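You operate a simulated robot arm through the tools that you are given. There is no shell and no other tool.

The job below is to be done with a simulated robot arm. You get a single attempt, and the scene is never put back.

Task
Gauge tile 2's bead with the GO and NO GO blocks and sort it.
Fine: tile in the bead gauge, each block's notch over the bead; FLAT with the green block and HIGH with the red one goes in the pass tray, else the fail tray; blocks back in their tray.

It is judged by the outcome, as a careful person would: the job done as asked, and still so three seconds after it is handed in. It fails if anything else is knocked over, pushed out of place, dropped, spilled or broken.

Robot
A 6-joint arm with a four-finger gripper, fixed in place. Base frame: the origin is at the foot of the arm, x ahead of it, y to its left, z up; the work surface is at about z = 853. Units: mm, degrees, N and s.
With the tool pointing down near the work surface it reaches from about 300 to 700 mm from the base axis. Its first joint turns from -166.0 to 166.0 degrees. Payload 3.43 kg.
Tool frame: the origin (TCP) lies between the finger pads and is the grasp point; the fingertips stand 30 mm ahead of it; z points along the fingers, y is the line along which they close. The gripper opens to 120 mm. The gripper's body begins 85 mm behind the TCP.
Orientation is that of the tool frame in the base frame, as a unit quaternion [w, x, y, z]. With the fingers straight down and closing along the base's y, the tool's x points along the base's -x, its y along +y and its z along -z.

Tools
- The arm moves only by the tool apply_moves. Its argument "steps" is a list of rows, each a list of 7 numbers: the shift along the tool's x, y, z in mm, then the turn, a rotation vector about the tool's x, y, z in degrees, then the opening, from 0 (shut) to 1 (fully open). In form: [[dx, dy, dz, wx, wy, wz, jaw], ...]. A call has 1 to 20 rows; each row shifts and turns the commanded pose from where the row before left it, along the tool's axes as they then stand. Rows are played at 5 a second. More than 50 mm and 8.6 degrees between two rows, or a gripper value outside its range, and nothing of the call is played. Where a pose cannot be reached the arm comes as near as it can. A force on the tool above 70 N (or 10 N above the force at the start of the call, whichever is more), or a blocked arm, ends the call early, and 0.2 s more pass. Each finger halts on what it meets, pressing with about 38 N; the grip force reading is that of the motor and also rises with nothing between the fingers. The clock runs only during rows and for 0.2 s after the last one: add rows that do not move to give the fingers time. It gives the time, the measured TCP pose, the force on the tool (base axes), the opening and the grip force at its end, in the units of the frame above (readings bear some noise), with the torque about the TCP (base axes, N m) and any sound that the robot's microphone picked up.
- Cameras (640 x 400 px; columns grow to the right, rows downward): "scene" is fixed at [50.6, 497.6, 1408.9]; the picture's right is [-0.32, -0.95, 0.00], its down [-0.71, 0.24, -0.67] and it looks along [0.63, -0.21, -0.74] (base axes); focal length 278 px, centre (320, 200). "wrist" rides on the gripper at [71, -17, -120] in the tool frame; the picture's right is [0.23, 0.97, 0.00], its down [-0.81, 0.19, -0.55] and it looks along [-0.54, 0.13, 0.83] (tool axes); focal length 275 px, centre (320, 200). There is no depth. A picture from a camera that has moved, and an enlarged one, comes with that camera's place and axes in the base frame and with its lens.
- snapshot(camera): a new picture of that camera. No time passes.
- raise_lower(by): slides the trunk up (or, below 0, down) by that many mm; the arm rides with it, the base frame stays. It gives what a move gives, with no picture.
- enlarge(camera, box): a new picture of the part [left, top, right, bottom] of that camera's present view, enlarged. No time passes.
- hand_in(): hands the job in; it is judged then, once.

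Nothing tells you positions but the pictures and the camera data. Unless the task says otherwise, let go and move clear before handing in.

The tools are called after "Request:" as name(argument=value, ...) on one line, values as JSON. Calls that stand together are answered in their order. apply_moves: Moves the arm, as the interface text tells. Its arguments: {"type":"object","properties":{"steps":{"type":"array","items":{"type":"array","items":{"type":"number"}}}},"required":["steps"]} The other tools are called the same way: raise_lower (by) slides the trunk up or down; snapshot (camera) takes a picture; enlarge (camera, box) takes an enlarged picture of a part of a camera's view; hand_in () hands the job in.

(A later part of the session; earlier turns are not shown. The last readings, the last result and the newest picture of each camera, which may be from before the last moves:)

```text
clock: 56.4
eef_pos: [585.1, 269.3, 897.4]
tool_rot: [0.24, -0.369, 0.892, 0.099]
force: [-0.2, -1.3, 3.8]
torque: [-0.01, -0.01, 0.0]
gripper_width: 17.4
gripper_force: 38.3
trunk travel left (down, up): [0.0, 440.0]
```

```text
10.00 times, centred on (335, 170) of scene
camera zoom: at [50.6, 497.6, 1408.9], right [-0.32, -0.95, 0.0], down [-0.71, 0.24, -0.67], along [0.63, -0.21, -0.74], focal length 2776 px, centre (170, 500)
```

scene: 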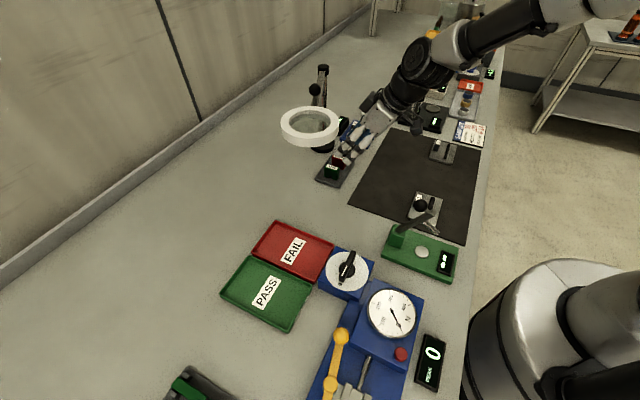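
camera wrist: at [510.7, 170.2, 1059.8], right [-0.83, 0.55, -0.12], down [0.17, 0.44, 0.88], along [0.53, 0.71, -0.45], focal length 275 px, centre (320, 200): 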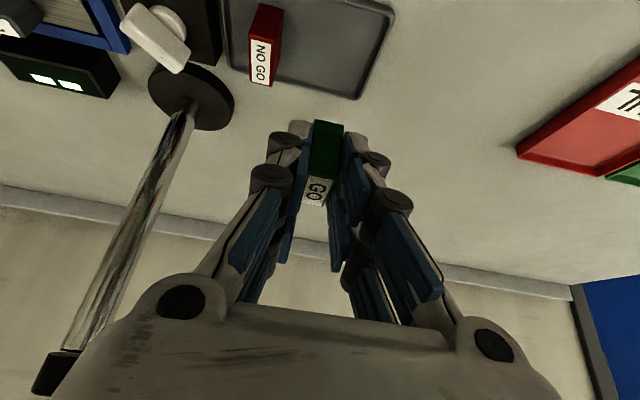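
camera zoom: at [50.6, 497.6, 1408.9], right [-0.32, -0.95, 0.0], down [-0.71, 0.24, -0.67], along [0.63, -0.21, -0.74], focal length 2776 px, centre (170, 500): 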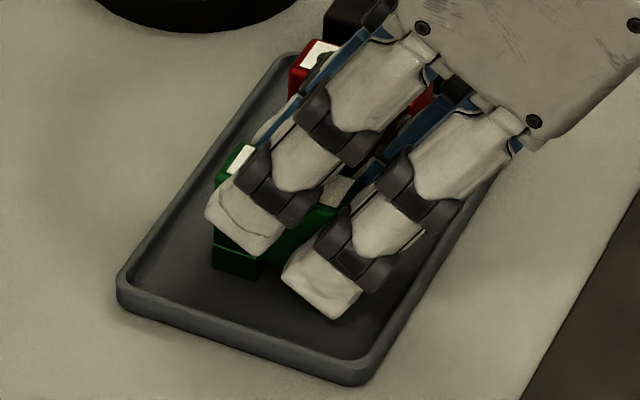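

Contact with the tray floor. I'll open and rise, checking that GO stands.

Request:
apply_moves(steps=[[0, 0, 0, 0, 0, 0, 0.2], [0, 0, 0, 0, 0, 0, 0.27], [0, 0, 0, 0, 0, 0, 0.27], [-5, 0, -8.66, 0, 0, 0, 0.27], [-10, 0, -17.3, 0, 0, 0, 0.27], [-10, 0, -17.3, 0, 0, 0, 0.27], [0, 0, 0, 0, 0, 0, 0.27]])

Request:
enlarge(camera="wrist", box=[180, 20, 420, 170])

Request:
enlarge(camera="scene", box=[310, 140, 370, 195])

```text
clock: 58.0
eef_pos: [583.0, 268.9, 946.9]
tool_rot: [0.239, -0.369, 0.893, 0.099]
force: [0.3, -0.6, 0.6]
torque: [-0.01, -0.04, 0.0]
gripper_width: 32.6
gripper_force: 0.0
trunk travel left (down, up): [0.0, 440.0]
```

```text
2.67 times, centred on (300, 95) of wrist
camera zoom: at [510.5, 170.3, 1015.5], right [-0.83, 0.55, -0.12], down [0.17, 0.44, 0.88], along [0.53, 0.71, -0.45], focal length 734 px, centre (373, 480)
```

zoom: 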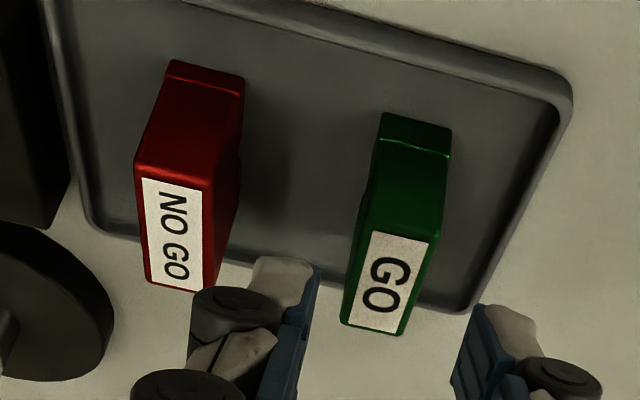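

```text
7.27 times, centred on (340, 168) of scene
camera zoom: at [50.6, 497.6, 1408.9], right [-0.32, -0.95, 0.0], down [-0.71, 0.24, -0.67], along [0.63, -0.21, -0.74], focal length 2019 px, centre (174, 436)
```

zoom: 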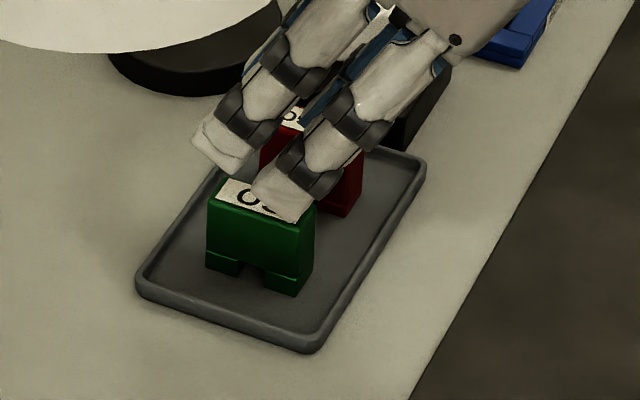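

GO is back standing in its place. NO GO is 51 mm along −e1, so I'll move over it with a narrow opening, because the knob is close by.

Request:
apply_moves(steps=[[-0.2, -25.5, 0.1, 0, 0, 0, 0.22], [-0.2, -25.5, 0.15, 0, 0, 0, 0.22], [0, 0, 0, 0, 0, 0, 0.22], [0, 0, 0, 0, 0, 0, 0.22]])

Request:
enlarge(camera="wrist", box=[180, 20, 420, 170])

Request:
enlarge(camera="scene", box=[310, 130, 370, 185])

```text
clock: 59.0
eef_pos: [620.5, 233.3, 946.7]
tool_rot: [0.24, -0.37, 0.892, 0.1]
force: [0.3, 0.6, 1.1]
torque: [0.01, -0.03, 0.01]
gripper_width: 26.5
gripper_force: 0.0
trunk travel left (down, up): [0.0, 440.0]
```

```text
2.67 times, centred on (300, 95) of wrist
camera zoom: at [546.9, 135.1, 1015.8], right [-0.83, 0.55, -0.12], down [0.17, 0.44, 0.88], along [0.53, 0.71, -0.45], focal length 734 px, centre (373, 480)
```

zoom: 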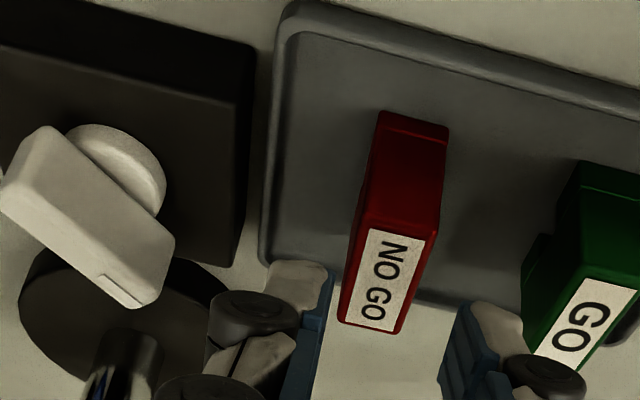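

```text
7.27 times, centred on (340, 158) of scene
camera zoom: at [50.6, 497.6, 1408.9], right [-0.32, -0.95, 0.0], down [-0.71, 0.24, -0.67], along [0.63, -0.21, -0.74], focal length 2019 px, centre (174, 509)
```

zoom: 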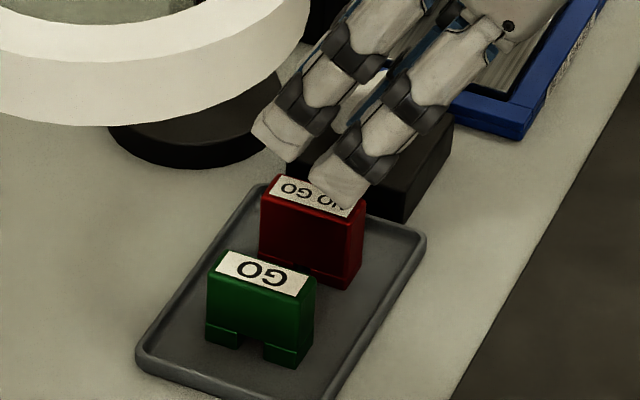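

Centred on NO GO. Descending and gripping.

Request:
apply_moves(steps=[[6.1, -0.3, 10.5, 0, 0, 0, 0.22], [6.1, -0.2, 10.5, 0, 0, 0, 0.22], [6.1, 0, 10.5, 0, 0, 0, 0.22], [6, 0, 10.4, 0, 0, 0, 0.22], [0, 0, 0, 0, 0, 0, 0.22], [0, 0, 0, 0, 0, 0, 0.02], [0, 0, 0, 0, 0, 0, 0.02], [0, 0, 0, 0, 0, 0, 0.02]])

Request:
enlarge(camera="wrist", box=[180, 40, 420, 190])

Request:
enlarge(camera="scene", box=[310, 130, 370, 185])

```text
clock: 60.8
eef_pos: [621.6, 233.2, 898.4]
tool_rot: [0.24, -0.369, 0.892, 0.099]
force: [-0.2, 0.1, -0.9]
torque: [-0.01, 0.0, 0.02]
gripper_width: 17.2
gripper_force: 38.0
trunk travel left (down, up): [0.0, 440.0]
```

```text
2.67 times, centred on (300, 115) of wrist
camera zoom: at [547.6, 134.7, 967.2], right [-0.83, 0.55, -0.12], down [0.17, 0.44, 0.88], along [0.53, 0.71, -0.45], focal length 734 px, centre (373, 427)
```

zoom: 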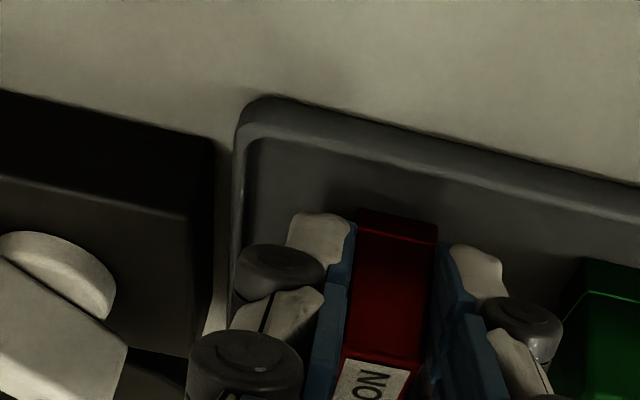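

```text
7.27 times, centred on (340, 158) of scene
camera zoom: at [50.6, 497.6, 1408.9], right [-0.32, -0.95, 0.0], down [-0.71, 0.24, -0.67], along [0.63, -0.21, -0.74], focal length 2019 px, centre (174, 509)
```

zoom: 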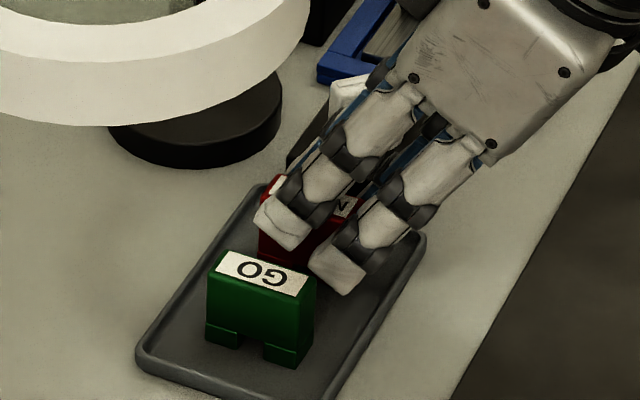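

NO GO is gripped. I'll lift it high, carry it to the bead and lower it to just above.

Request:
apply_moves(steps=[[-7.5, 0, -13, 0, 0, 0, 0.02], [-10, 0, -17.3, 0, 0, 0, 0.02], [-14.4, 0, -24.9, 0, 0, 0, 0.02], [-14.4, 0, -25, 0, 0, 0, 0.02], [1.09, -23.35, -0.63, 0, 0, 0, 0.02], [1.09, -23.35, -0.63, 0, 0, 0, 0.02], [1.09, -23.35, -0.63, 0, 0, 0, 0.02], [1.09, -23.35, -0.63, 0, 0, 0, 0.02], [1.09, -23.35, -0.63, 0, 0, 0, 0.02], [1.09, -23.35, -0.63, 0, 0, 0, 0.02], [1.09, -23.35, -0.63, 0, 0, 0, 0.02], [1.09, -23.35, -0.63, 0, 0, 0, 0.02], [0, 0, 0, 0, 0, 0, 0.02], [9.5, 0, 16.45, 0, 0, 0, 0.02], [9.5, 0, 16.45, 0, 0, 0, 0.02], [9.5, 0, 16.45, 0, 0, 0, 0.02], [6, 0, 10.4, 0, 0, 0, 0.02], [0, 0, 0, 0, 0, 0, 0.02], [0, 0, 0, 0, 0, 0, 0.02]])

Request:
enlarge(camera="scene", box=[354, 112, 382, 140])

Request:
enlarge(camera="wrist", box=[200, 0, 440, 150])

```text
clock: 64.8
eef_pos: [746.5, 93.1, 922.0]
tool_rot: [0.239, -0.369, 0.892, 0.1]
force: [-0.1, -0.3, -1.2]
torque: [-0.04, 0.03, -0.01]
gripper_width: 17.5
gripper_force: 37.6
trunk travel left (down, up): [0.0, 440.0]
```

```text
14.29 times, centred on (368, 126) of scene
camera zoom: at [50.6, 497.6, 1408.9], right [-0.32, -0.95, 0.0], down [-0.71, 0.24, -0.67], along [0.63, -0.21, -0.74], focal length 3966 px, centre (-366, 1257)
```

zoom: 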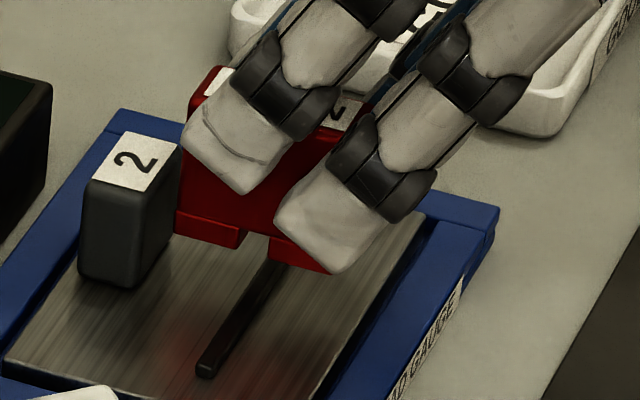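

```text
2.67 times, centred on (320, 75) of wrist
camera zoom: at [672.8, -4.7, 991.2], right [-0.83, 0.55, -0.12], down [0.17, 0.44, 0.88], along [0.53, 0.71, -0.45], focal length 734 px, centre (320, 533)
```

zoom: 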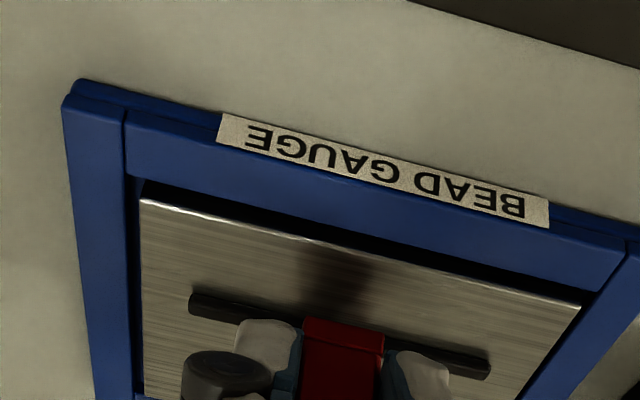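

Request:
enlarge(camera="scene", box=[364, 122, 380, 138])

```text
16.00 times, centred on (372, 130) of scene
camera zoom: at [50.6, 497.6, 1408.9], right [-0.32, -0.95, 0.0], down [-0.71, 0.24, -0.67], along [0.63, -0.21, -0.74], focal length 4442 px, centre (-512, 1320)
```

zoom: 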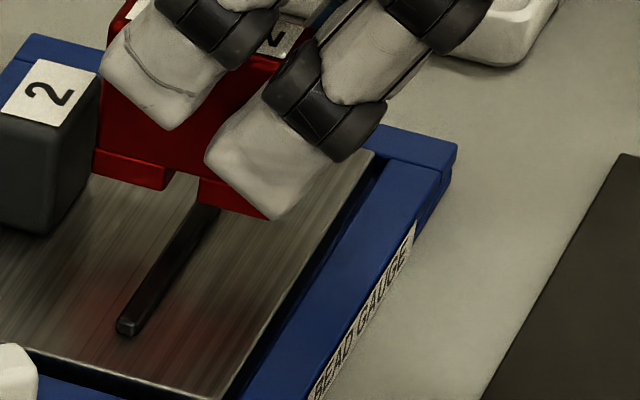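

NO GO's notch is centred over the bead within 0.3 mm. Lowering.

Request:
apply_moves(steps=[[2.5, 0, 4.33, 0, 0, 0, 0.02], [2.5, 0, 4.33, 0, 0, 0, 0.02], [0.5, 0, 0.866, 0, 0, 0, 0.02], [0.5, 0, 0.866, 0, 0, 0, 0.02], [0, 0, 0, 0, 0, 0, 0.02]])

Request:
enlarge(camera="scene", box=[340, 112, 382, 140])

```text
clock: 66.0
eef_pos: [745.1, 92.4, 913.1]
tool_rot: [0.241, -0.369, 0.892, 0.099]
force: [1.0, 0.2, 9.8]
torque: [0.15, -0.07, -0.02]
gripper_width: 17.3
gripper_force: 37.8
trunk travel left (down, up): [0.0, 440.0]
```

```text
14.29 times, centred on (361, 126) of scene
camera zoom: at [50.6, 497.6, 1408.9], right [-0.32, -0.95, 0.0], down [-0.71, 0.24, -0.67], along [0.63, -0.21, -0.74], focal length 3966 px, centre (-266, 1257)
```

zoom: 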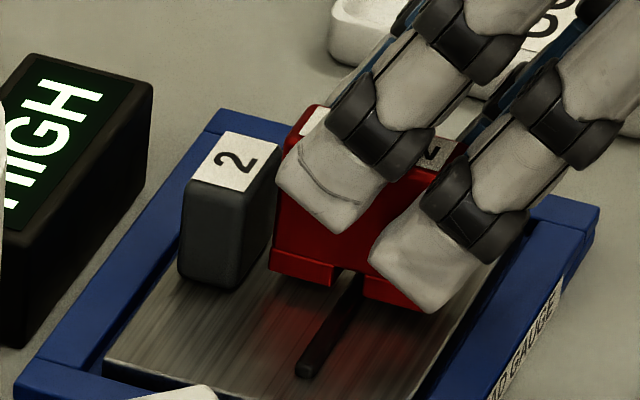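

It reads HIGH on contact. I want to be sure the bead is truly within the notch and not under a leg, so I'll zoom in.

Request:
enlarge(camera="scene", box=[359, 126, 373, 138])

Request:
enlarge(camera="wrist", box=[260, 90, 390, 180])

```text
16.00 times, centred on (366, 132) of scene
camera zoom: at [50.6, 497.6, 1408.9], right [-0.32, -0.95, 0.0], down [-0.71, 0.24, -0.67], along [0.63, -0.21, -0.74], focal length 4442 px, centre (-416, 1288)
```

zoom: 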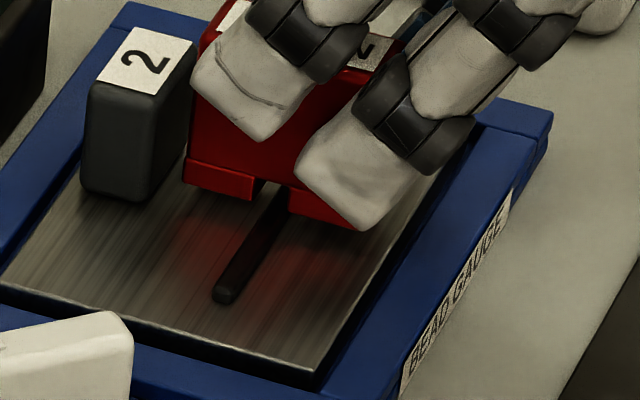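

```text
4.44 times, centred on (325, 135) of wrist
camera zoom: at [672.4, -4.7, 980.6], right [-0.83, 0.55, -0.12], down [0.16, 0.44, 0.89], along [0.54, 0.71, -0.45], focal length 1224 px, centre (298, 489)
```

zoom: 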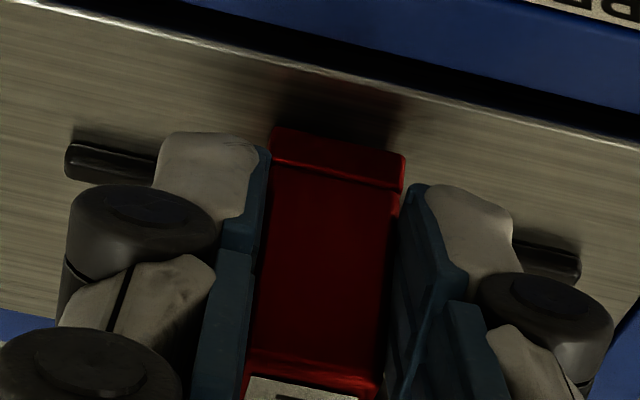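

The bead looks close against the far leg, with about 3 mm free on the other side, so this reading isn't trustworthy yet. I'll lift 4 mm, shift 1.3 mm outward and check again.

Request:
apply_moves(steps=[[-2, 0, -3.46, 0, 0, 0, 0.02], [-1.13, 0, 0.65, 0, 0, 0, 0.02], [0, 0, 0, 0, 0, 0, 0.02], [0, 0, 0, 0, 0, 0, 0.02]])

Request:
enlarge(camera="scene", box=[359, 126, 373, 138])

```text
clock: 67.0
eef_pos: [746.1, 93.8, 913.7]
tool_rot: [0.239, -0.37, 0.892, 0.099]
force: [0.8, -0.4, -0.4]
torque: [-0.02, -0.01, 0.07]
gripper_width: 16.9
gripper_force: 38.1
trunk travel left (down, up): [0.0, 440.0]
```

```text
16.00 times, centred on (366, 132) of scene
camera zoom: at [50.6, 497.6, 1408.9], right [-0.32, -0.95, 0.0], down [-0.71, 0.24, -0.67], along [0.63, -0.21, -0.74], focal length 4442 px, centre (-416, 1288)
```

zoom: 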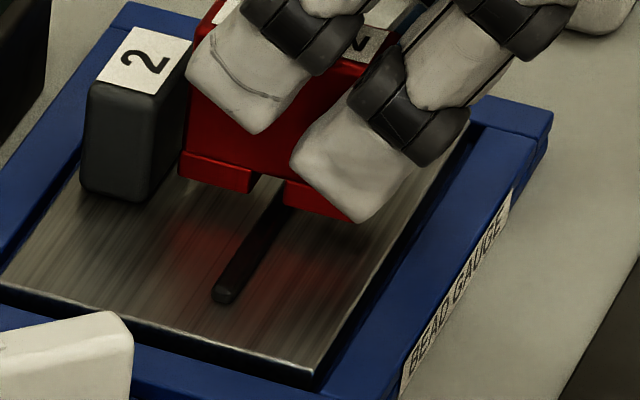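

Request:
apply_moves(steps=[[0.5, 0, 0.866, 0, 0, 0, 0.02], [0.5, 0, 0.866, 0, 0, 0, 0.02], [0, 0, 0, 0, 0, 0, 0.02]])

Request:
enlarge(camera="scene", box=[340, 116, 376, 140])

Request:
enlarge(camera="scene", box=[359, 126, 373, 138])

```text
clock: 67.8
eef_pos: [746.8, 93.6, 911.6]
tool_rot: [0.239, -0.369, 0.893, 0.098]
force: [0.7, 0.1, 0.8]
torque: [0.03, -0.02, 0.01]
gripper_width: 17.4
gripper_force: 38.0
trunk travel left (down, up): [0.0, 440.0]
```

```text
16.00 times, centred on (358, 128) of scene
camera zoom: at [50.6, 497.6, 1408.9], right [-0.32, -0.95, 0.0], down [-0.71, 0.24, -0.67], along [0.63, -0.21, -0.74], focal length 4442 px, centre (-288, 1352)
```

zoom: 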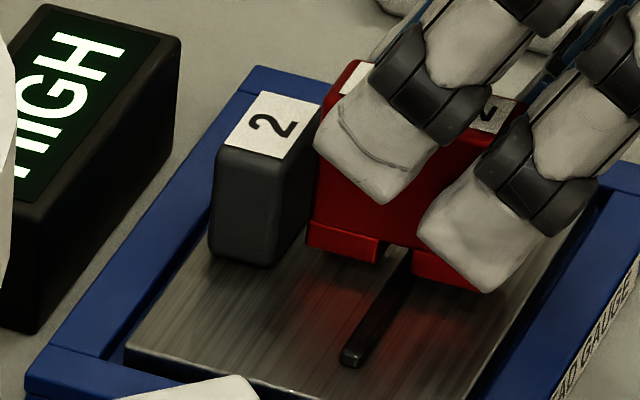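

```text
16.00 times, centred on (366, 132) of scene
camera zoom: at [50.6, 497.6, 1408.9], right [-0.32, -0.95, 0.0], down [-0.71, 0.24, -0.67], along [0.63, -0.21, -0.74], focal length 4442 px, centre (-416, 1288)
```

zoom: 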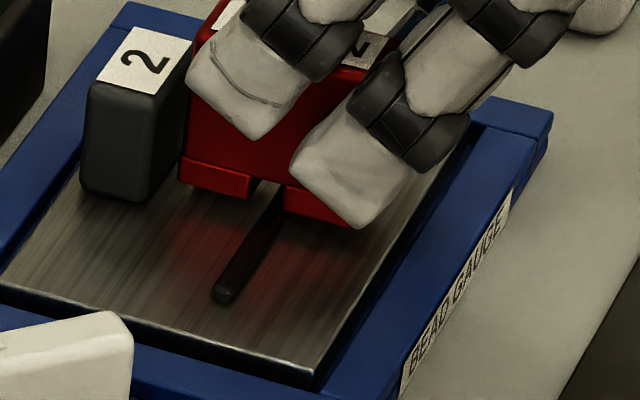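

It reads HIGH even just before touching, so only the seated reading counts. The notch is now about 0.8 mm too far out; I'll shift that and lower to rest.

Request:
apply_moves(steps=[[0.69, 0, -0.4, 0, 0, 0, 0.02], [0.5, 0, 0.866, 0, 0, 0, 0.02], [0.5, 0, 0.866, 0, 0, 0, 0.02], [0, 0, 0, 0, 0, 0, 0.02], [0, 0, 0, 0, 0, 0, 0.02]])

Request:
enlarge(camera="scene", box=[359, 126, 373, 138])

Request:
enlarge(camera="scene", box=[340, 116, 376, 140])

```text
clock: 69.0
eef_pos: [746.2, 92.7, 912.2]
tool_rot: [0.241, -0.37, 0.892, 0.098]
force: [0.2, 0.4, 13.7]
torque: [0.17, -0.08, -0.01]
gripper_width: 17.2
gripper_force: 38.2
trunk travel left (down, up): [0.0, 440.0]
```

```text
16.00 times, centred on (366, 132) of scene
camera zoom: at [50.6, 497.6, 1408.9], right [-0.32, -0.95, 0.0], down [-0.71, 0.24, -0.67], along [0.63, -0.21, -0.74], focal length 4442 px, centre (-416, 1288)
```

zoom: 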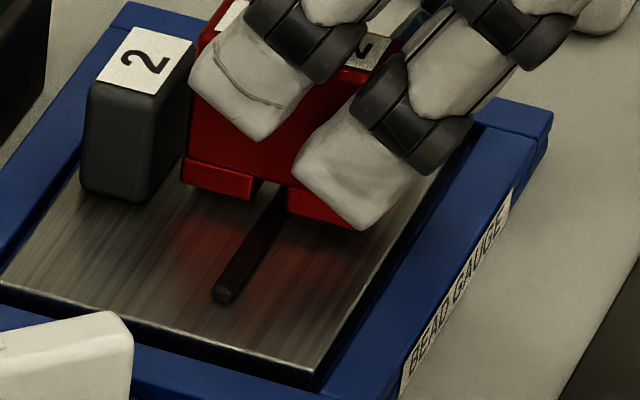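

```text
16.00 times, centred on (358, 128) of scene
camera zoom: at [50.6, 497.6, 1408.9], right [-0.32, -0.95, 0.0], down [-0.71, 0.24, -0.67], along [0.63, -0.21, -0.74], focal length 4442 px, centre (-288, 1352)
```

zoom: 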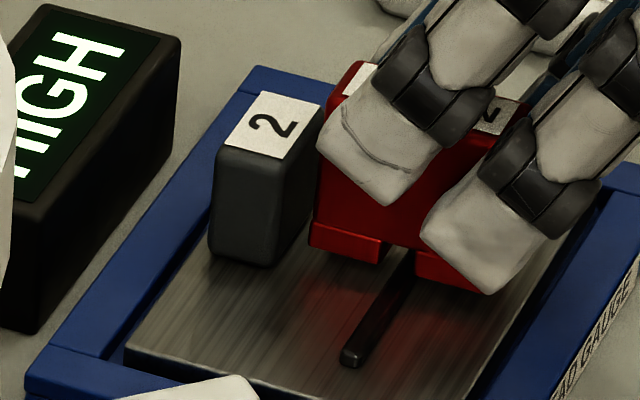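

Contact is still about 4 mm above the tile, and this bead looks low. Before trusting HIGH I'll lift off and measure the bead height and the notch properly.

Request:
apply_moves(steps=[[-7.5, 0, -13, 0, 0, 0, 0.02], [-12.5, 0, -21.65, 0, 0, 0, 0.02], [0, 0, 0, 0, 0, 0, 0.02], [0, 0, 0, 0, 0, 0, 0.02]])

Request:
enlarge(camera="scene", box=[364, 124, 376, 136])

Request:
enlarge(camera="scene", box=[360, 112, 376, 126])

Request:
enlarge(camera="wrist", box=[240, 60, 400, 160])

```text
clock: 70.0
eef_pos: [746.1, 92.5, 948.6]
tool_rot: [0.24, -0.369, 0.893, 0.099]
force: [-0.3, 0.1, -0.2]
torque: [-0.01, -0.01, -0.03]
gripper_width: 17.4
gripper_force: 37.8
trunk travel left (down, up): [0.0, 440.0]
```

```text
16.00 times, centred on (370, 130) of scene
camera zoom: at [50.6, 497.6, 1408.9], right [-0.32, -0.95, 0.0], down [-0.71, 0.24, -0.67], along [0.63, -0.21, -0.74], focal length 4442 px, centre (-480, 1320)
```

zoom: 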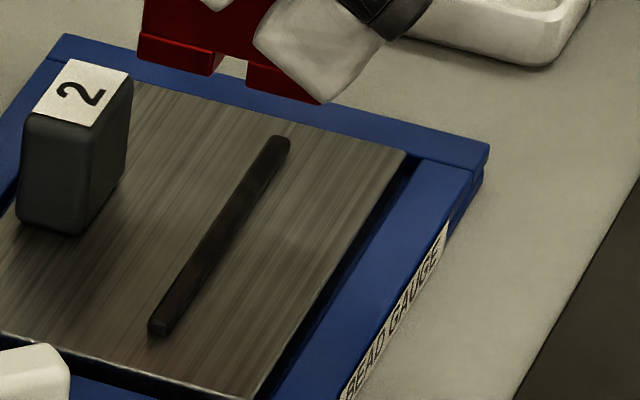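

```text
16.00 times, centred on (368, 119) of scene
camera zoom: at [50.6, 497.6, 1408.9], right [-0.32, -0.95, 0.0], down [-0.71, 0.24, -0.67], along [0.63, -0.21, -0.74], focal length 4442 px, centre (-448, 1496)
```

zoom: 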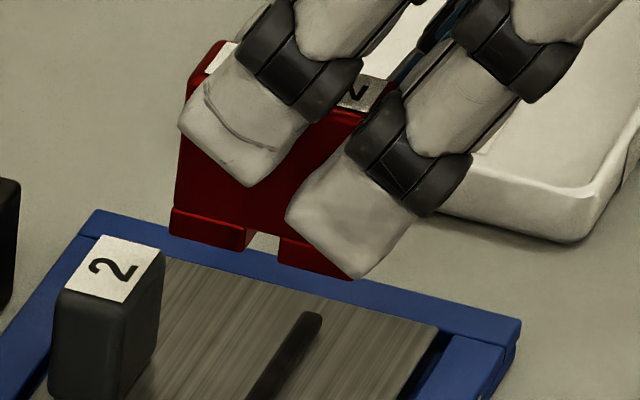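

```text
4.00 times, centred on (320, 110) of wrist
camera zoom: at [672.7, -4.8, 1018.5], right [-0.83, 0.55, -0.11], down [0.17, 0.44, 0.88], along [0.53, 0.71, -0.45], focal length 1101 px, centre (320, 560)
```

zoom: 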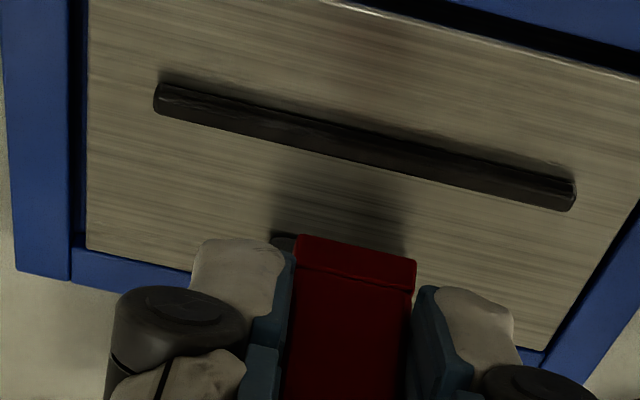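

By measurement the bead is about 3–5 mm high and NO GO's notch about 5 mm deep. A rest 4–5 mm above the tile therefore doesn't settle it: a leg may be catching on the bead. I'll probe with small shifts, starting 1.5 mm outward.

Request:
apply_moves(steps=[[-1.3, 0, 0.75, 0, 0, 0, 0.02], [8, 0, 13.86, 0, 0, 0, 0.02], [8, 0, 13.86, 0, 0, 0, 0.02], [0.75, 0, 1.3, 0, 0, 0, 0.02], [0, 0, 0, 0, 0, 0, 0.02]])

Request:
enlarge(camera="scene", box=[359, 126, 373, 138])

```text
clock: 71.2
eef_pos: [748.4, 94.9, 916.4]
tool_rot: [0.239, -0.37, 0.892, 0.099]
force: [0.5, 0.4, -0.9]
torque: [-0.02, -0.02, 0.02]
gripper_width: 17.5
gripper_force: 38.0
trunk travel left (down, up): [0.0, 440.0]
```

```text
16.00 times, centred on (366, 132) of scene
camera zoom: at [50.6, 497.6, 1408.9], right [-0.32, -0.95, 0.0], down [-0.71, 0.24, -0.67], along [0.63, -0.21, -0.74], focal length 4442 px, centre (-416, 1288)
```

zoom: 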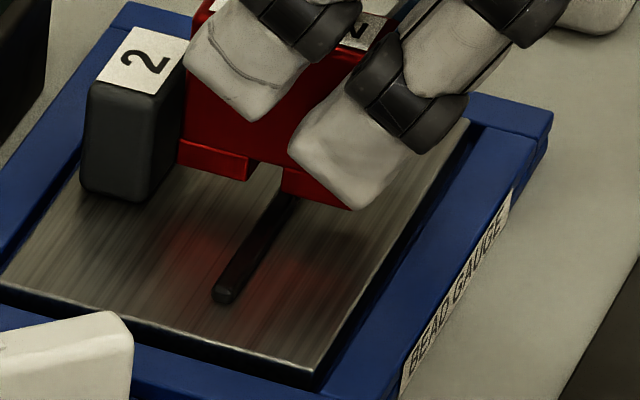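

Request:
apply_moves(steps=[[0.5, 0, 0.866, 0, 0, 0, 0.02], [0.5, 0, 0.866, 0, 0, 0, 0.02], [0.5, 0, 0.866, 0, 0, 0, 0.02], [0.5, 0, 0.866, 0, 0, 0, 0.02], [0, 0, 0, 0, 0, 0, 0.02], [0, 0, 0, 0, 0, 0, 0.02]])

Request:
enlarge(camera="scene", box=[359, 126, 373, 138])

```text
clock: 72.5
eef_pos: [747.0, 95.4, 911.7]
tool_rot: [0.239, -0.37, 0.892, 0.1]
force: [0.8, 0.4, 0.5]
torque: [0.06, 0.01, 0.0]
gripper_width: 17.3
gripper_force: 38.0
trunk travel left (down, up): [0.0, 440.0]
```

```text
16.00 times, centred on (366, 132) of scene
camera zoom: at [50.6, 497.6, 1408.9], right [-0.32, -0.95, 0.0], down [-0.71, 0.24, -0.67], along [0.63, -0.21, -0.74], focal length 4442 px, centre (-416, 1288)
```

zoom: 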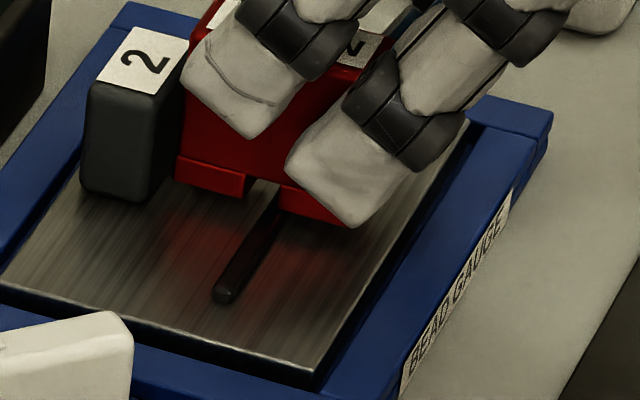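

Request:
apply_moves(steps=[[0.5, 0, 0.866, 0, 0, 0, 0.02], [0.5, 0, 0.866, 0, 0, 0, 0.02], [0, 0, 0, 0, 0, 0, 0.02], [0, 0, 0, 0, 0, 0, 0.02]])

Request:
enlarge(camera="scene", box=[359, 126, 373, 138])

```text
clock: 73.5
eef_pos: [748.1, 95.1, 911.0]
tool_rot: [0.241, -0.369, 0.892, 0.098]
force: [-0.1, 0.6, 13.0]
torque: [0.19, -0.14, 0.02]
gripper_width: 17.4
gripper_force: 37.4
trunk travel left (down, up): [0.0, 440.0]
```

```text
16.00 times, centred on (366, 132) of scene
camera zoom: at [50.6, 497.6, 1408.9], right [-0.32, -0.95, 0.0], down [-0.71, 0.24, -0.67], along [0.63, -0.21, -0.74], focal length 4442 px, centre (-416, 1288)
```

zoom: 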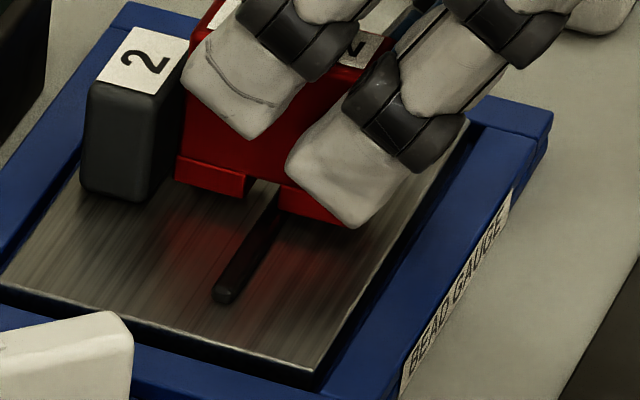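

Contact comes at the same height (z≈912) for three offsets spanning 4 mm, which suggests the notch roof is sitting on the bead. To be certain, I'll rest a leg on the bead on purpose (8.5 mm nearer) and compare the contact height.

Request:
apply_moves(steps=[[-5, 0, -8.66, 0, 0, 0, 0.02], [7.36, 0, -4.25, 0, 0, 0, 0.02], [0, 0, 0, 0, 0, 0, 0.02], [0, 0, 0, 0, 0, 0, 0.02]])

Request:
enlarge(camera="scene", box=[359, 126, 373, 138])

```text
clock: 74.5
eef_pos: [741.1, 88.9, 919.7]
tool_rot: [0.239, -0.37, 0.892, 0.099]
force: [0.6, -0.1, -0.9]
torque: [-0.02, 0.0, -0.02]
gripper_width: 17.3
gripper_force: 38.0
trunk travel left (down, up): [0.0, 440.0]
```

```text
16.00 times, centred on (366, 132) of scene
camera zoom: at [50.6, 497.6, 1408.9], right [-0.32, -0.95, 0.0], down [-0.71, 0.24, -0.67], along [0.63, -0.21, -0.74], focal length 4442 px, centre (-416, 1288)
```

zoom: 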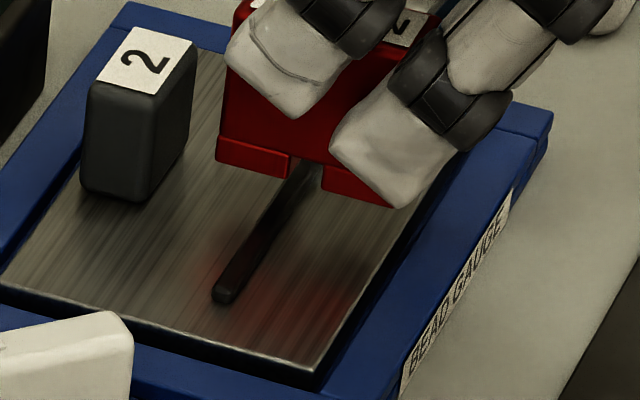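

Request:
apply_moves(steps=[[0.5, 0, 0.866, 0, 0, 0, 0.02], [0.5, 0, 0.866, 0, 0, 0, 0.02], [0, 0, 0, 0, 0, 0, 0.02]])

Request:
apply_moves(steps=[[0.5, 0, 0.866, 0, 0, 0, 0.02], [0.5, 0, 0.866, 0, 0, 0, 0.02], [0, 0, 0, 0, 0, 0, 0.02]])

Request:
apply_moves(steps=[[0.5, 0, 0.866, 0, 0, 0, 0.02], [0.5, 0, 0.866, 0, 0, 0, 0.02], [0, 0, 0, 0, 0, 0, 0.02]])

Request:
enlarge(camera="scene", box=[359, 126, 373, 138])

```text
clock: 75.3
eef_pos: [741.5, 88.6, 916.7]
tool_rot: [0.24, -0.369, 0.893, 0.099]
force: [0.3, 0.6, -0.1]
torque: [-0.06, 0.04, 0.01]
gripper_width: 17.2
gripper_force: 38.3
trunk travel left (down, up): [0.0, 440.0]
```

```text
clock: 76.2
eef_pos: [741.3, 88.5, 915.3]
tool_rot: [0.239, -0.369, 0.893, 0.099]
force: [-0.4, 0.3, -0.1]
torque: [-0.04, 0.02, 0.02]
gripper_width: 17.4
gripper_force: 37.7
trunk travel left (down, up): [0.0, 440.0]
```

```text
clock: 77.0
eef_pos: [741.7, 88.4, 912.3]
tool_rot: [0.239, -0.37, 0.892, 0.099]
force: [0.1, -0.3, -1.1]
torque: [-0.03, 0.03, -0.03]
gripper_width: 17.3
gripper_force: 38.4
trunk travel left (down, up): [0.0, 440.0]
```

```text
16.00 times, centred on (366, 132) of scene
camera zoom: at [50.6, 497.6, 1408.9], right [-0.32, -0.95, 0.0], down [-0.71, 0.24, -0.67], along [0.63, -0.21, -0.74], focal length 4442 px, centre (-416, 1288)
```

zoom: 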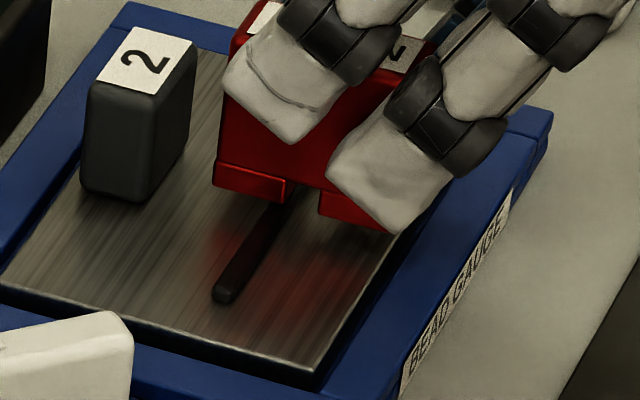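

Request:
apply_moves(steps=[[0.5, 0, 0.866, 0, 0, 0, 0.02], [0, 0, 0, 0, 0, 0, 0.02], [0, 0, 0, 0, 0, 0, 0.02]])

Request:
apply_moves(steps=[[0.5, 0, 0.866, 0, 0, 0, 0.02], [0, 0, 0, 0, 0, 0, 0.02], [0, 0, 0, 0, 0, 0, 0.02]])

Request:
enlarge(camera="scene", box=[359, 126, 373, 138])

```text
clock: 77.8
eef_pos: [741.1, 88.4, 911.6]
tool_rot: [0.239, -0.37, 0.892, 0.099]
force: [0.3, -0.3, 0.7]
torque: [-0.02, -0.01, -0.02]
gripper_width: 17.4
gripper_force: 37.9
trunk travel left (down, up): [0.0, 440.0]
```

```text
clock: 78.5
eef_pos: [741.4, 88.2, 911.9]
tool_rot: [0.239, -0.37, 0.892, 0.1]
force: [0.0, -0.1, 1.6]
torque: [0.01, -0.01, 0.04]
gripper_width: 17.6
gripper_force: 37.9
trunk travel left (down, up): [0.0, 440.0]
```

```text
16.00 times, centred on (366, 132) of scene
camera zoom: at [50.6, 497.6, 1408.9], right [-0.32, -0.95, 0.0], down [-0.71, 0.24, -0.67], along [0.63, -0.21, -0.74], focal length 4442 px, centre (-416, 1288)
```

zoom: 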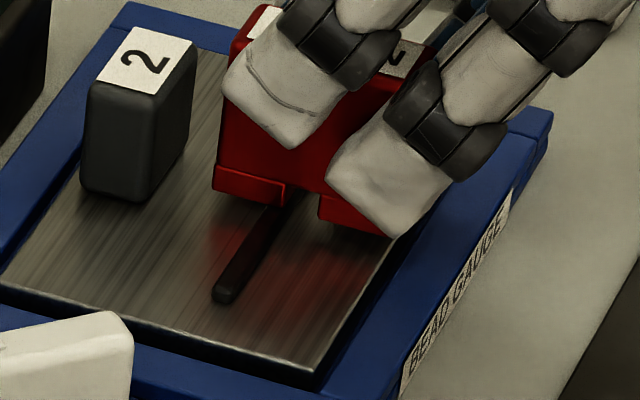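

With a leg deliberately on the bead, contact comes at the same height (about 4.5 mm up). So the earlier contacts were probably a leg on the bead too, and contact dropped slightly as I moved nearer. I'll try between the two, about 3.3 mm outward from here.

Request:
apply_moves(steps=[[-2, 0, -3.46, 0, 0, 0, 0.02], [-2.86, 0, 1.65, 0, 0, 0, 0.02], [0, 0, 0, 0, 0, 0, 0.02], [1, 0, 1.73, 0, 0, 0, 0.02], [1, 0, 1.73, 0, 0, 0, 0.02], [0, 0, 0, 0, 0, 0, 0.02], [0, 0, 0, 0, 0, 0, 0.02]])

Request:
enlarge(camera="scene", box=[359, 126, 373, 138])

```text
clock: 80.2
eef_pos: [742.8, 91.2, 911.6]
tool_rot: [0.238, -0.37, 0.892, 0.099]
force: [-0.6, 0.5, 1.9]
torque: [0.02, -0.03, 0.03]
gripper_width: 17.4
gripper_force: 37.4
trunk travel left (down, up): [0.0, 440.0]
```

```text
16.00 times, centred on (366, 132) of scene
camera zoom: at [50.6, 497.6, 1408.9], right [-0.32, -0.95, 0.0], down [-0.71, 0.24, -0.67], along [0.63, -0.21, -0.74], focal length 4442 px, centre (-416, 1288)
```

zoom: 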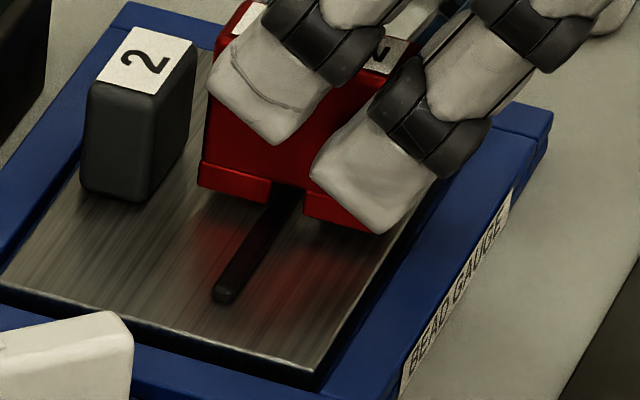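

It's the same level here. I'll do a careful fine scan: press lightly at a fixed height, lift, step 1 mm outward and repeat, watching for the force to vanish if the notch drops over the bead.

Request:
apply_moves(steps=[[0.6, 0, 1.04, 0, 0, 0, 0.02], [0, 0, 0, 0, 0, 0, 0.02], [0, 0, 0, 0, 0, 0, 0.02]])

Request:
apply_moves(steps=[[-1.5, 0, -2.6, 0, 0, 0, 0.02], [-0.87, 0, 0.5, 0, 0, 0, 0.02], [1.5, 0, 2.6, 0, 0, 0, 0.02], [0, 0, 0, 0, 0, 0, 0.02], [0, 0, 0, 0, 0, 0, 0.02]])

Request:
apply_moves(steps=[[-1.5, 0, -2.6, 0, 0, 0, 0.02], [-0.87, 0, 0.5, 0, 0, 0, 0.02], [1.5, 0, 2.6, 0, 0, 0, 0.02], [0, 0, 0, 0, 0, 0, 0.02], [0, 0, 0, 0, 0, 0, 0.02]])

Request:
enlarge(camera="scene", box=[359, 126, 373, 138])

```text
clock: 81.0
eef_pos: [743.8, 89.8, 911.7]
tool_rot: [0.24, -0.37, 0.892, 0.099]
force: [0.7, 0.0, 7.6]
torque: [0.17, -0.16, 0.04]
gripper_width: 17.6
gripper_force: 37.9
trunk travel left (down, up): [0.0, 440.0]
```

```text
clock: 82.2
eef_pos: [744.6, 92.0, 911.6]
tool_rot: [0.241, -0.369, 0.892, 0.099]
force: [-1.7, -0.3, 7.5]
torque: [0.14, -0.03, 0.06]
gripper_width: 17.5
gripper_force: 38.0
trunk travel left (down, up): [0.0, 440.0]
```

```text
clock: 83.3
eef_pos: [748.0, 91.4, 910.3]
tool_rot: [0.239, -0.371, 0.892, 0.1]
force: [0.0, 0.3, -0.4]
torque: [0.01, -0.01, -0.02]
gripper_width: 17.4
gripper_force: 37.9
trunk travel left (down, up): [0.0, 440.0]
```

```text
16.00 times, centred on (366, 132) of scene
camera zoom: at [50.6, 497.6, 1408.9], right [-0.32, -0.95, 0.0], down [-0.71, 0.24, -0.67], along [0.63, -0.21, -0.74], focal length 4442 px, centre (-416, 1288)
```

zoom: 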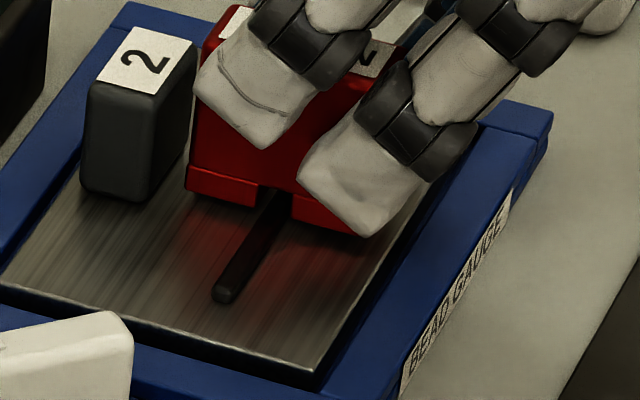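

The force vanished here, so the notch is over the bead. Lowering further in this position.

Request:
apply_moves(steps=[[0.5, 0, 0.866, 0, 0, 0, 0.02], [0, 0, 0, 0, 0, 0, 0.02], [0, 0, 0, 0, 0, 0, 0.02]])

Request:
apply_moves(steps=[[0.5, 0, 0.866, 0, 0, 0, 0.02], [0, 0, 0, 0, 0, 0, 0.02], [0, 0, 0, 0, 0, 0, 0.02]])

Request:
enlarge(camera="scene", box=[340, 116, 376, 140])

Request:
enlarge(camera="scene", box=[359, 126, 373, 138])

```text
clock: 84.2
eef_pos: [745.2, 92.4, 909.2]
tool_rot: [0.239, -0.37, 0.892, 0.1]
force: [0.4, 0.8, -0.8]
torque: [-0.01, 0.0, 0.01]
gripper_width: 17.6
gripper_force: 37.8
trunk travel left (down, up): [0.0, 440.0]
```

```text
clock: 85.0
eef_pos: [746.0, 93.2, 907.3]
tool_rot: [0.239, -0.37, 0.892, 0.099]
force: [1.2, 0.2, -1.2]
torque: [-0.01, 0.04, 0.03]
gripper_width: 17.6
gripper_force: 38.0
trunk travel left (down, up): [0.0, 440.0]
```

```text
16.00 times, centred on (358, 128) of scene
camera zoom: at [50.6, 497.6, 1408.9], right [-0.32, -0.95, 0.0], down [-0.71, 0.24, -0.67], along [0.63, -0.21, -0.74], focal length 4442 px, centre (-288, 1352)
```

zoom: 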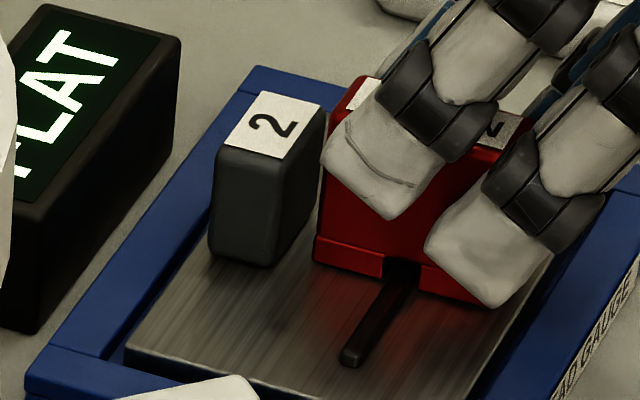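

```text
16.00 times, centred on (366, 132) of scene
camera zoom: at [50.6, 497.6, 1408.9], right [-0.32, -0.95, 0.0], down [-0.71, 0.24, -0.67], along [0.63, -0.21, -0.74], focal length 4442 px, centre (-416, 1288)
```

zoom: 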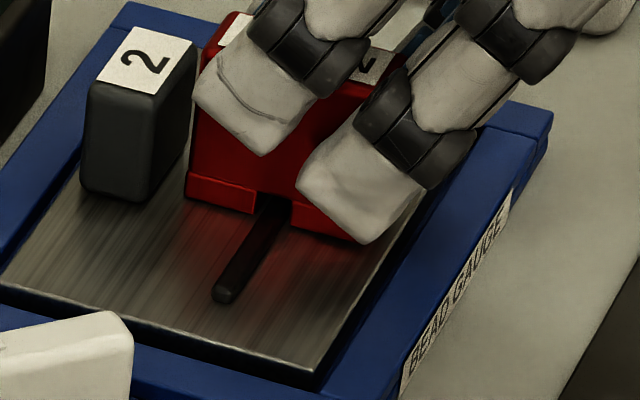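

The red NO GO block now drops over the bead and reads FLAT; the earlier HIGH was only a leg on the bead. I'll seat it fully and release slightly to confirm.

Request:
apply_moves(steps=[[0.5, 0, 0.866, 0, 0, 0, 0.02], [0, 0, 0, 0, 0, 0, 0.02], [0, 0, 0, 0, 0, 0, 0.02]])

Request:
apply_moves(steps=[[0, 0, 0, 0, 0, 0, 0.19], [0, 0, 0, 0, 0, 0, 0.19], [0, 0, 0, 0, 0, 0, 0.19]])

Request:
enlarge(camera="scene", box=[340, 116, 376, 140])

Request:
enlarge(camera="scene", box=[359, 126, 373, 138])

```text
clock: 85.8
eef_pos: [746.6, 91.3, 908.0]
tool_rot: [0.239, -0.37, 0.892, 0.1]
force: [1.9, -0.9, 0.5]
torque: [0.0, -0.05, 0.02]
gripper_width: 17.3
gripper_force: 38.0
trunk travel left (down, up): [0.0, 440.0]
```

```text
clock: 86.5
eef_pos: [745.3, 93.2, 907.6]
tool_rot: [0.239, -0.37, 0.892, 0.099]
force: [0.7, 0.9, 0.4]
torque: [0.03, 0.0, 0.02]
gripper_width: 22.8
gripper_force: 0.1
trunk travel left (down, up): [0.0, 440.0]
```

```text
16.00 times, centred on (358, 128) of scene
camera zoom: at [50.6, 497.6, 1408.9], right [-0.32, -0.95, 0.0], down [-0.71, 0.24, -0.67], along [0.63, -0.21, -0.74], focal length 4442 px, centre (-288, 1352)
```

zoom: 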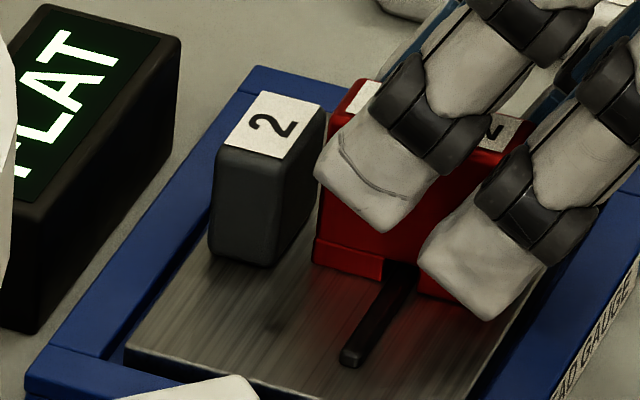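

```text
16.00 times, centred on (366, 132) of scene
camera zoom: at [50.6, 497.6, 1408.9], right [-0.32, -0.95, 0.0], down [-0.71, 0.24, -0.67], along [0.63, -0.21, -0.74], focal length 4442 px, centre (-416, 1288)
```

zoom: 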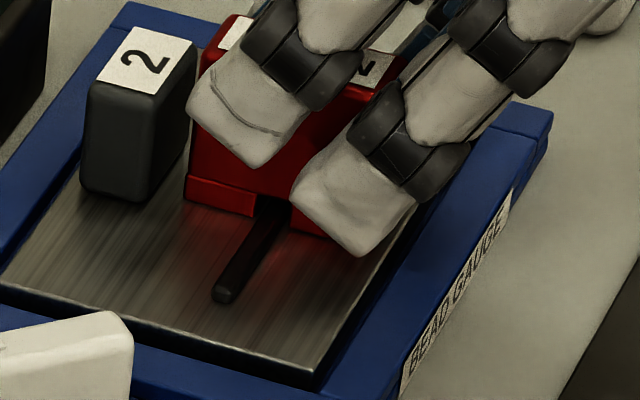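

NO GO is fully seated and reads FLAT, so the bead is too low and tile 2 belongs in the FAIL tray. First I'll take the red block back to its tray.

Request:
apply_moves(steps=[[0, 0, 0, 0, 0, 0, 0.02], [0, 0, 0, 0, 0, 0, 0.02], [0, 0, 0, 0, 0, 0, 0.02], [-5, 0, -8.66, 0, 0, 0, 0.02], [-10, 0, -17.3, 0, 0, 0, 0.02], [-15.5, 0, -26.85, 0, 0, 0, 0.02], [-15.5, 0, -26.85, 0, 0, 0, 0.02], [-1.22, 23.35, 0.7, 0, 0, 0, 0.02], [-1.22, 23.35, 0.7, 0, 0, 0, 0.02], [-1.22, 23.35, 0.7, 0, 0, 0, 0.02], [-1.22, 23.35, 0.7, 0, 0, 0, 0.02], [-1.22, 23.35, 0.7, 0, 0, 0, 0.02], [-1.22, 23.35, 0.7, 0, 0, 0, 0.02], [-1.22, 23.35, 0.7, 0, 0, 0, 0.02], [-1.22, 23.35, 0.7, 0, 0, 0, 0.02], [0, 0, 0, 0, 0, 0, 0.02], [0, 0, 0, 0, 0, 0, 0.02]])

Request:
snapshot(camera="wrist")

Request:
enlarge(camera="scene", box=[310, 100, 390, 190])

```text
clock: 90.2
eef_pos: [619.6, 232.2, 1000.1]
tool_rot: [0.239, -0.37, 0.892, 0.099]
force: [0.2, 0.4, -0.8]
torque: [-0.01, -0.01, -0.02]
gripper_width: 17.1
gripper_force: 38.1
trunk travel left (down, up): [0.0, 440.0]
```

```text
taken
camera wrist: at [546.9, 135.3, 1069.2], right [-0.83, 0.55, -0.11], down [0.17, 0.44, 0.88], along [0.53, 0.71, -0.45], focal length 275 px, centre (320, 200)
```

wrist: 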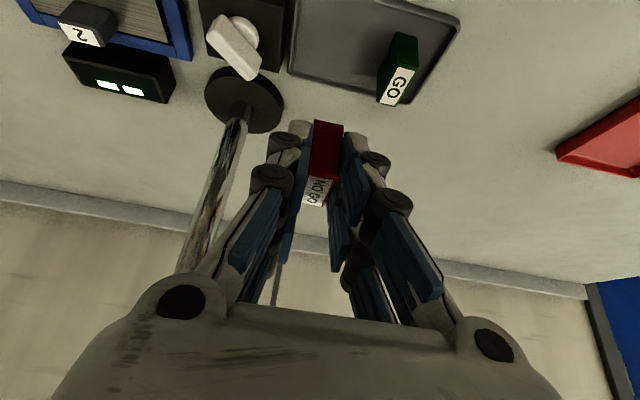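

```text
4.44 times, centred on (350, 145) of scene
camera zoom: at [50.6, 497.6, 1408.9], right [-0.32, -0.95, 0.0], down [-0.71, 0.24, -0.67], along [0.63, -0.21, -0.74], focal length 1234 px, centre (187, 444)
```

zoom: 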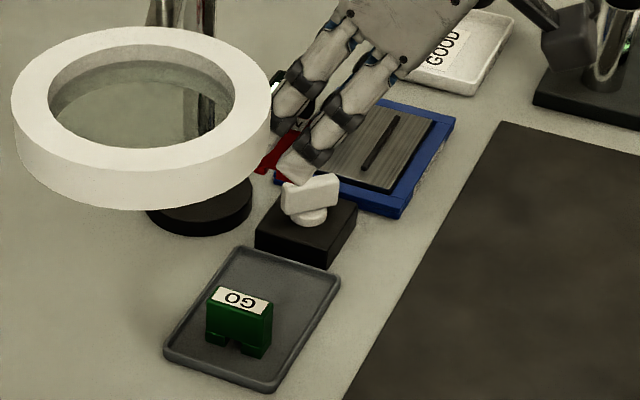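

Above NO GO's original spot; lowering.

Request:
apply_moves(steps=[[9.9, 0, 17.15, 0, 0, 0, 0.02], [9.9, 0, 17.15, 0, 0, 0, 0.02], [9.9, 0, 17.15, 0, 0, 0, 0.02], [9.9, 0, 17.15, 0, 0, 0, 0.02], [6.5, 0, 11.3, 0, 0, 0, 0.02], [0, 0, 0, 0, 0, 0, 0.02], [0, 0, 0, 0, 0, 0, 0.02]])

Request:
enlarge(camera="wrist", box=[200, 40, 440, 190])

Request:
enlarge(camera="scene", box=[315, 140, 365, 190])

```text
clock: 91.8
eef_pos: [620.7, 232.6, 906.3]
tool_rot: [0.239, -0.37, 0.892, 0.099]
force: [-1.7, 0.5, -1.5]
torque: [-0.02, 0.0, 0.01]
gripper_width: 17.3
gripper_force: 37.7
trunk travel left (down, up): [0.0, 440.0]
```

```text
2.67 times, centred on (320, 115) of wrist
camera zoom: at [547.6, 135.1, 975.9], right [-0.83, 0.55, -0.12], down [0.17, 0.44, 0.88], along [0.53, 0.71, -0.45], focal length 734 px, centre (320, 427)
```

zoom: 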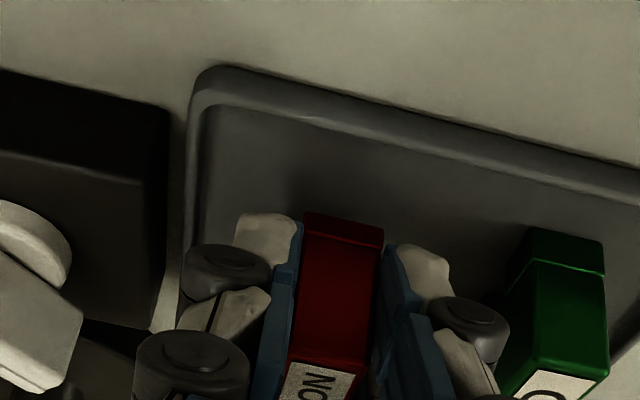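

```text
8.00 times, centred on (340, 165) of scene
camera zoom: at [50.6, 497.6, 1408.9], right [-0.32, -0.95, 0.0], down [-0.71, 0.24, -0.67], along [0.63, -0.21, -0.74], focal length 2221 px, centre (160, 480)
```

zoom: 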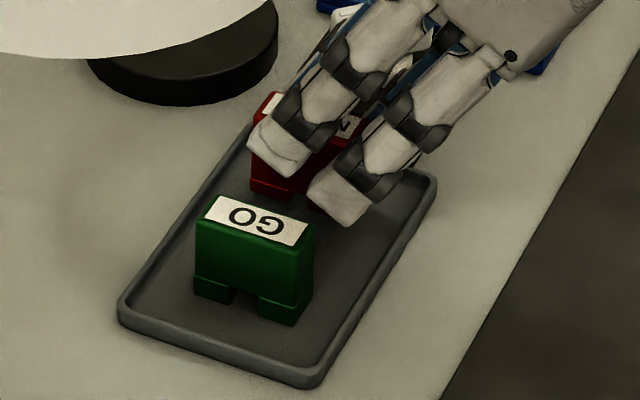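

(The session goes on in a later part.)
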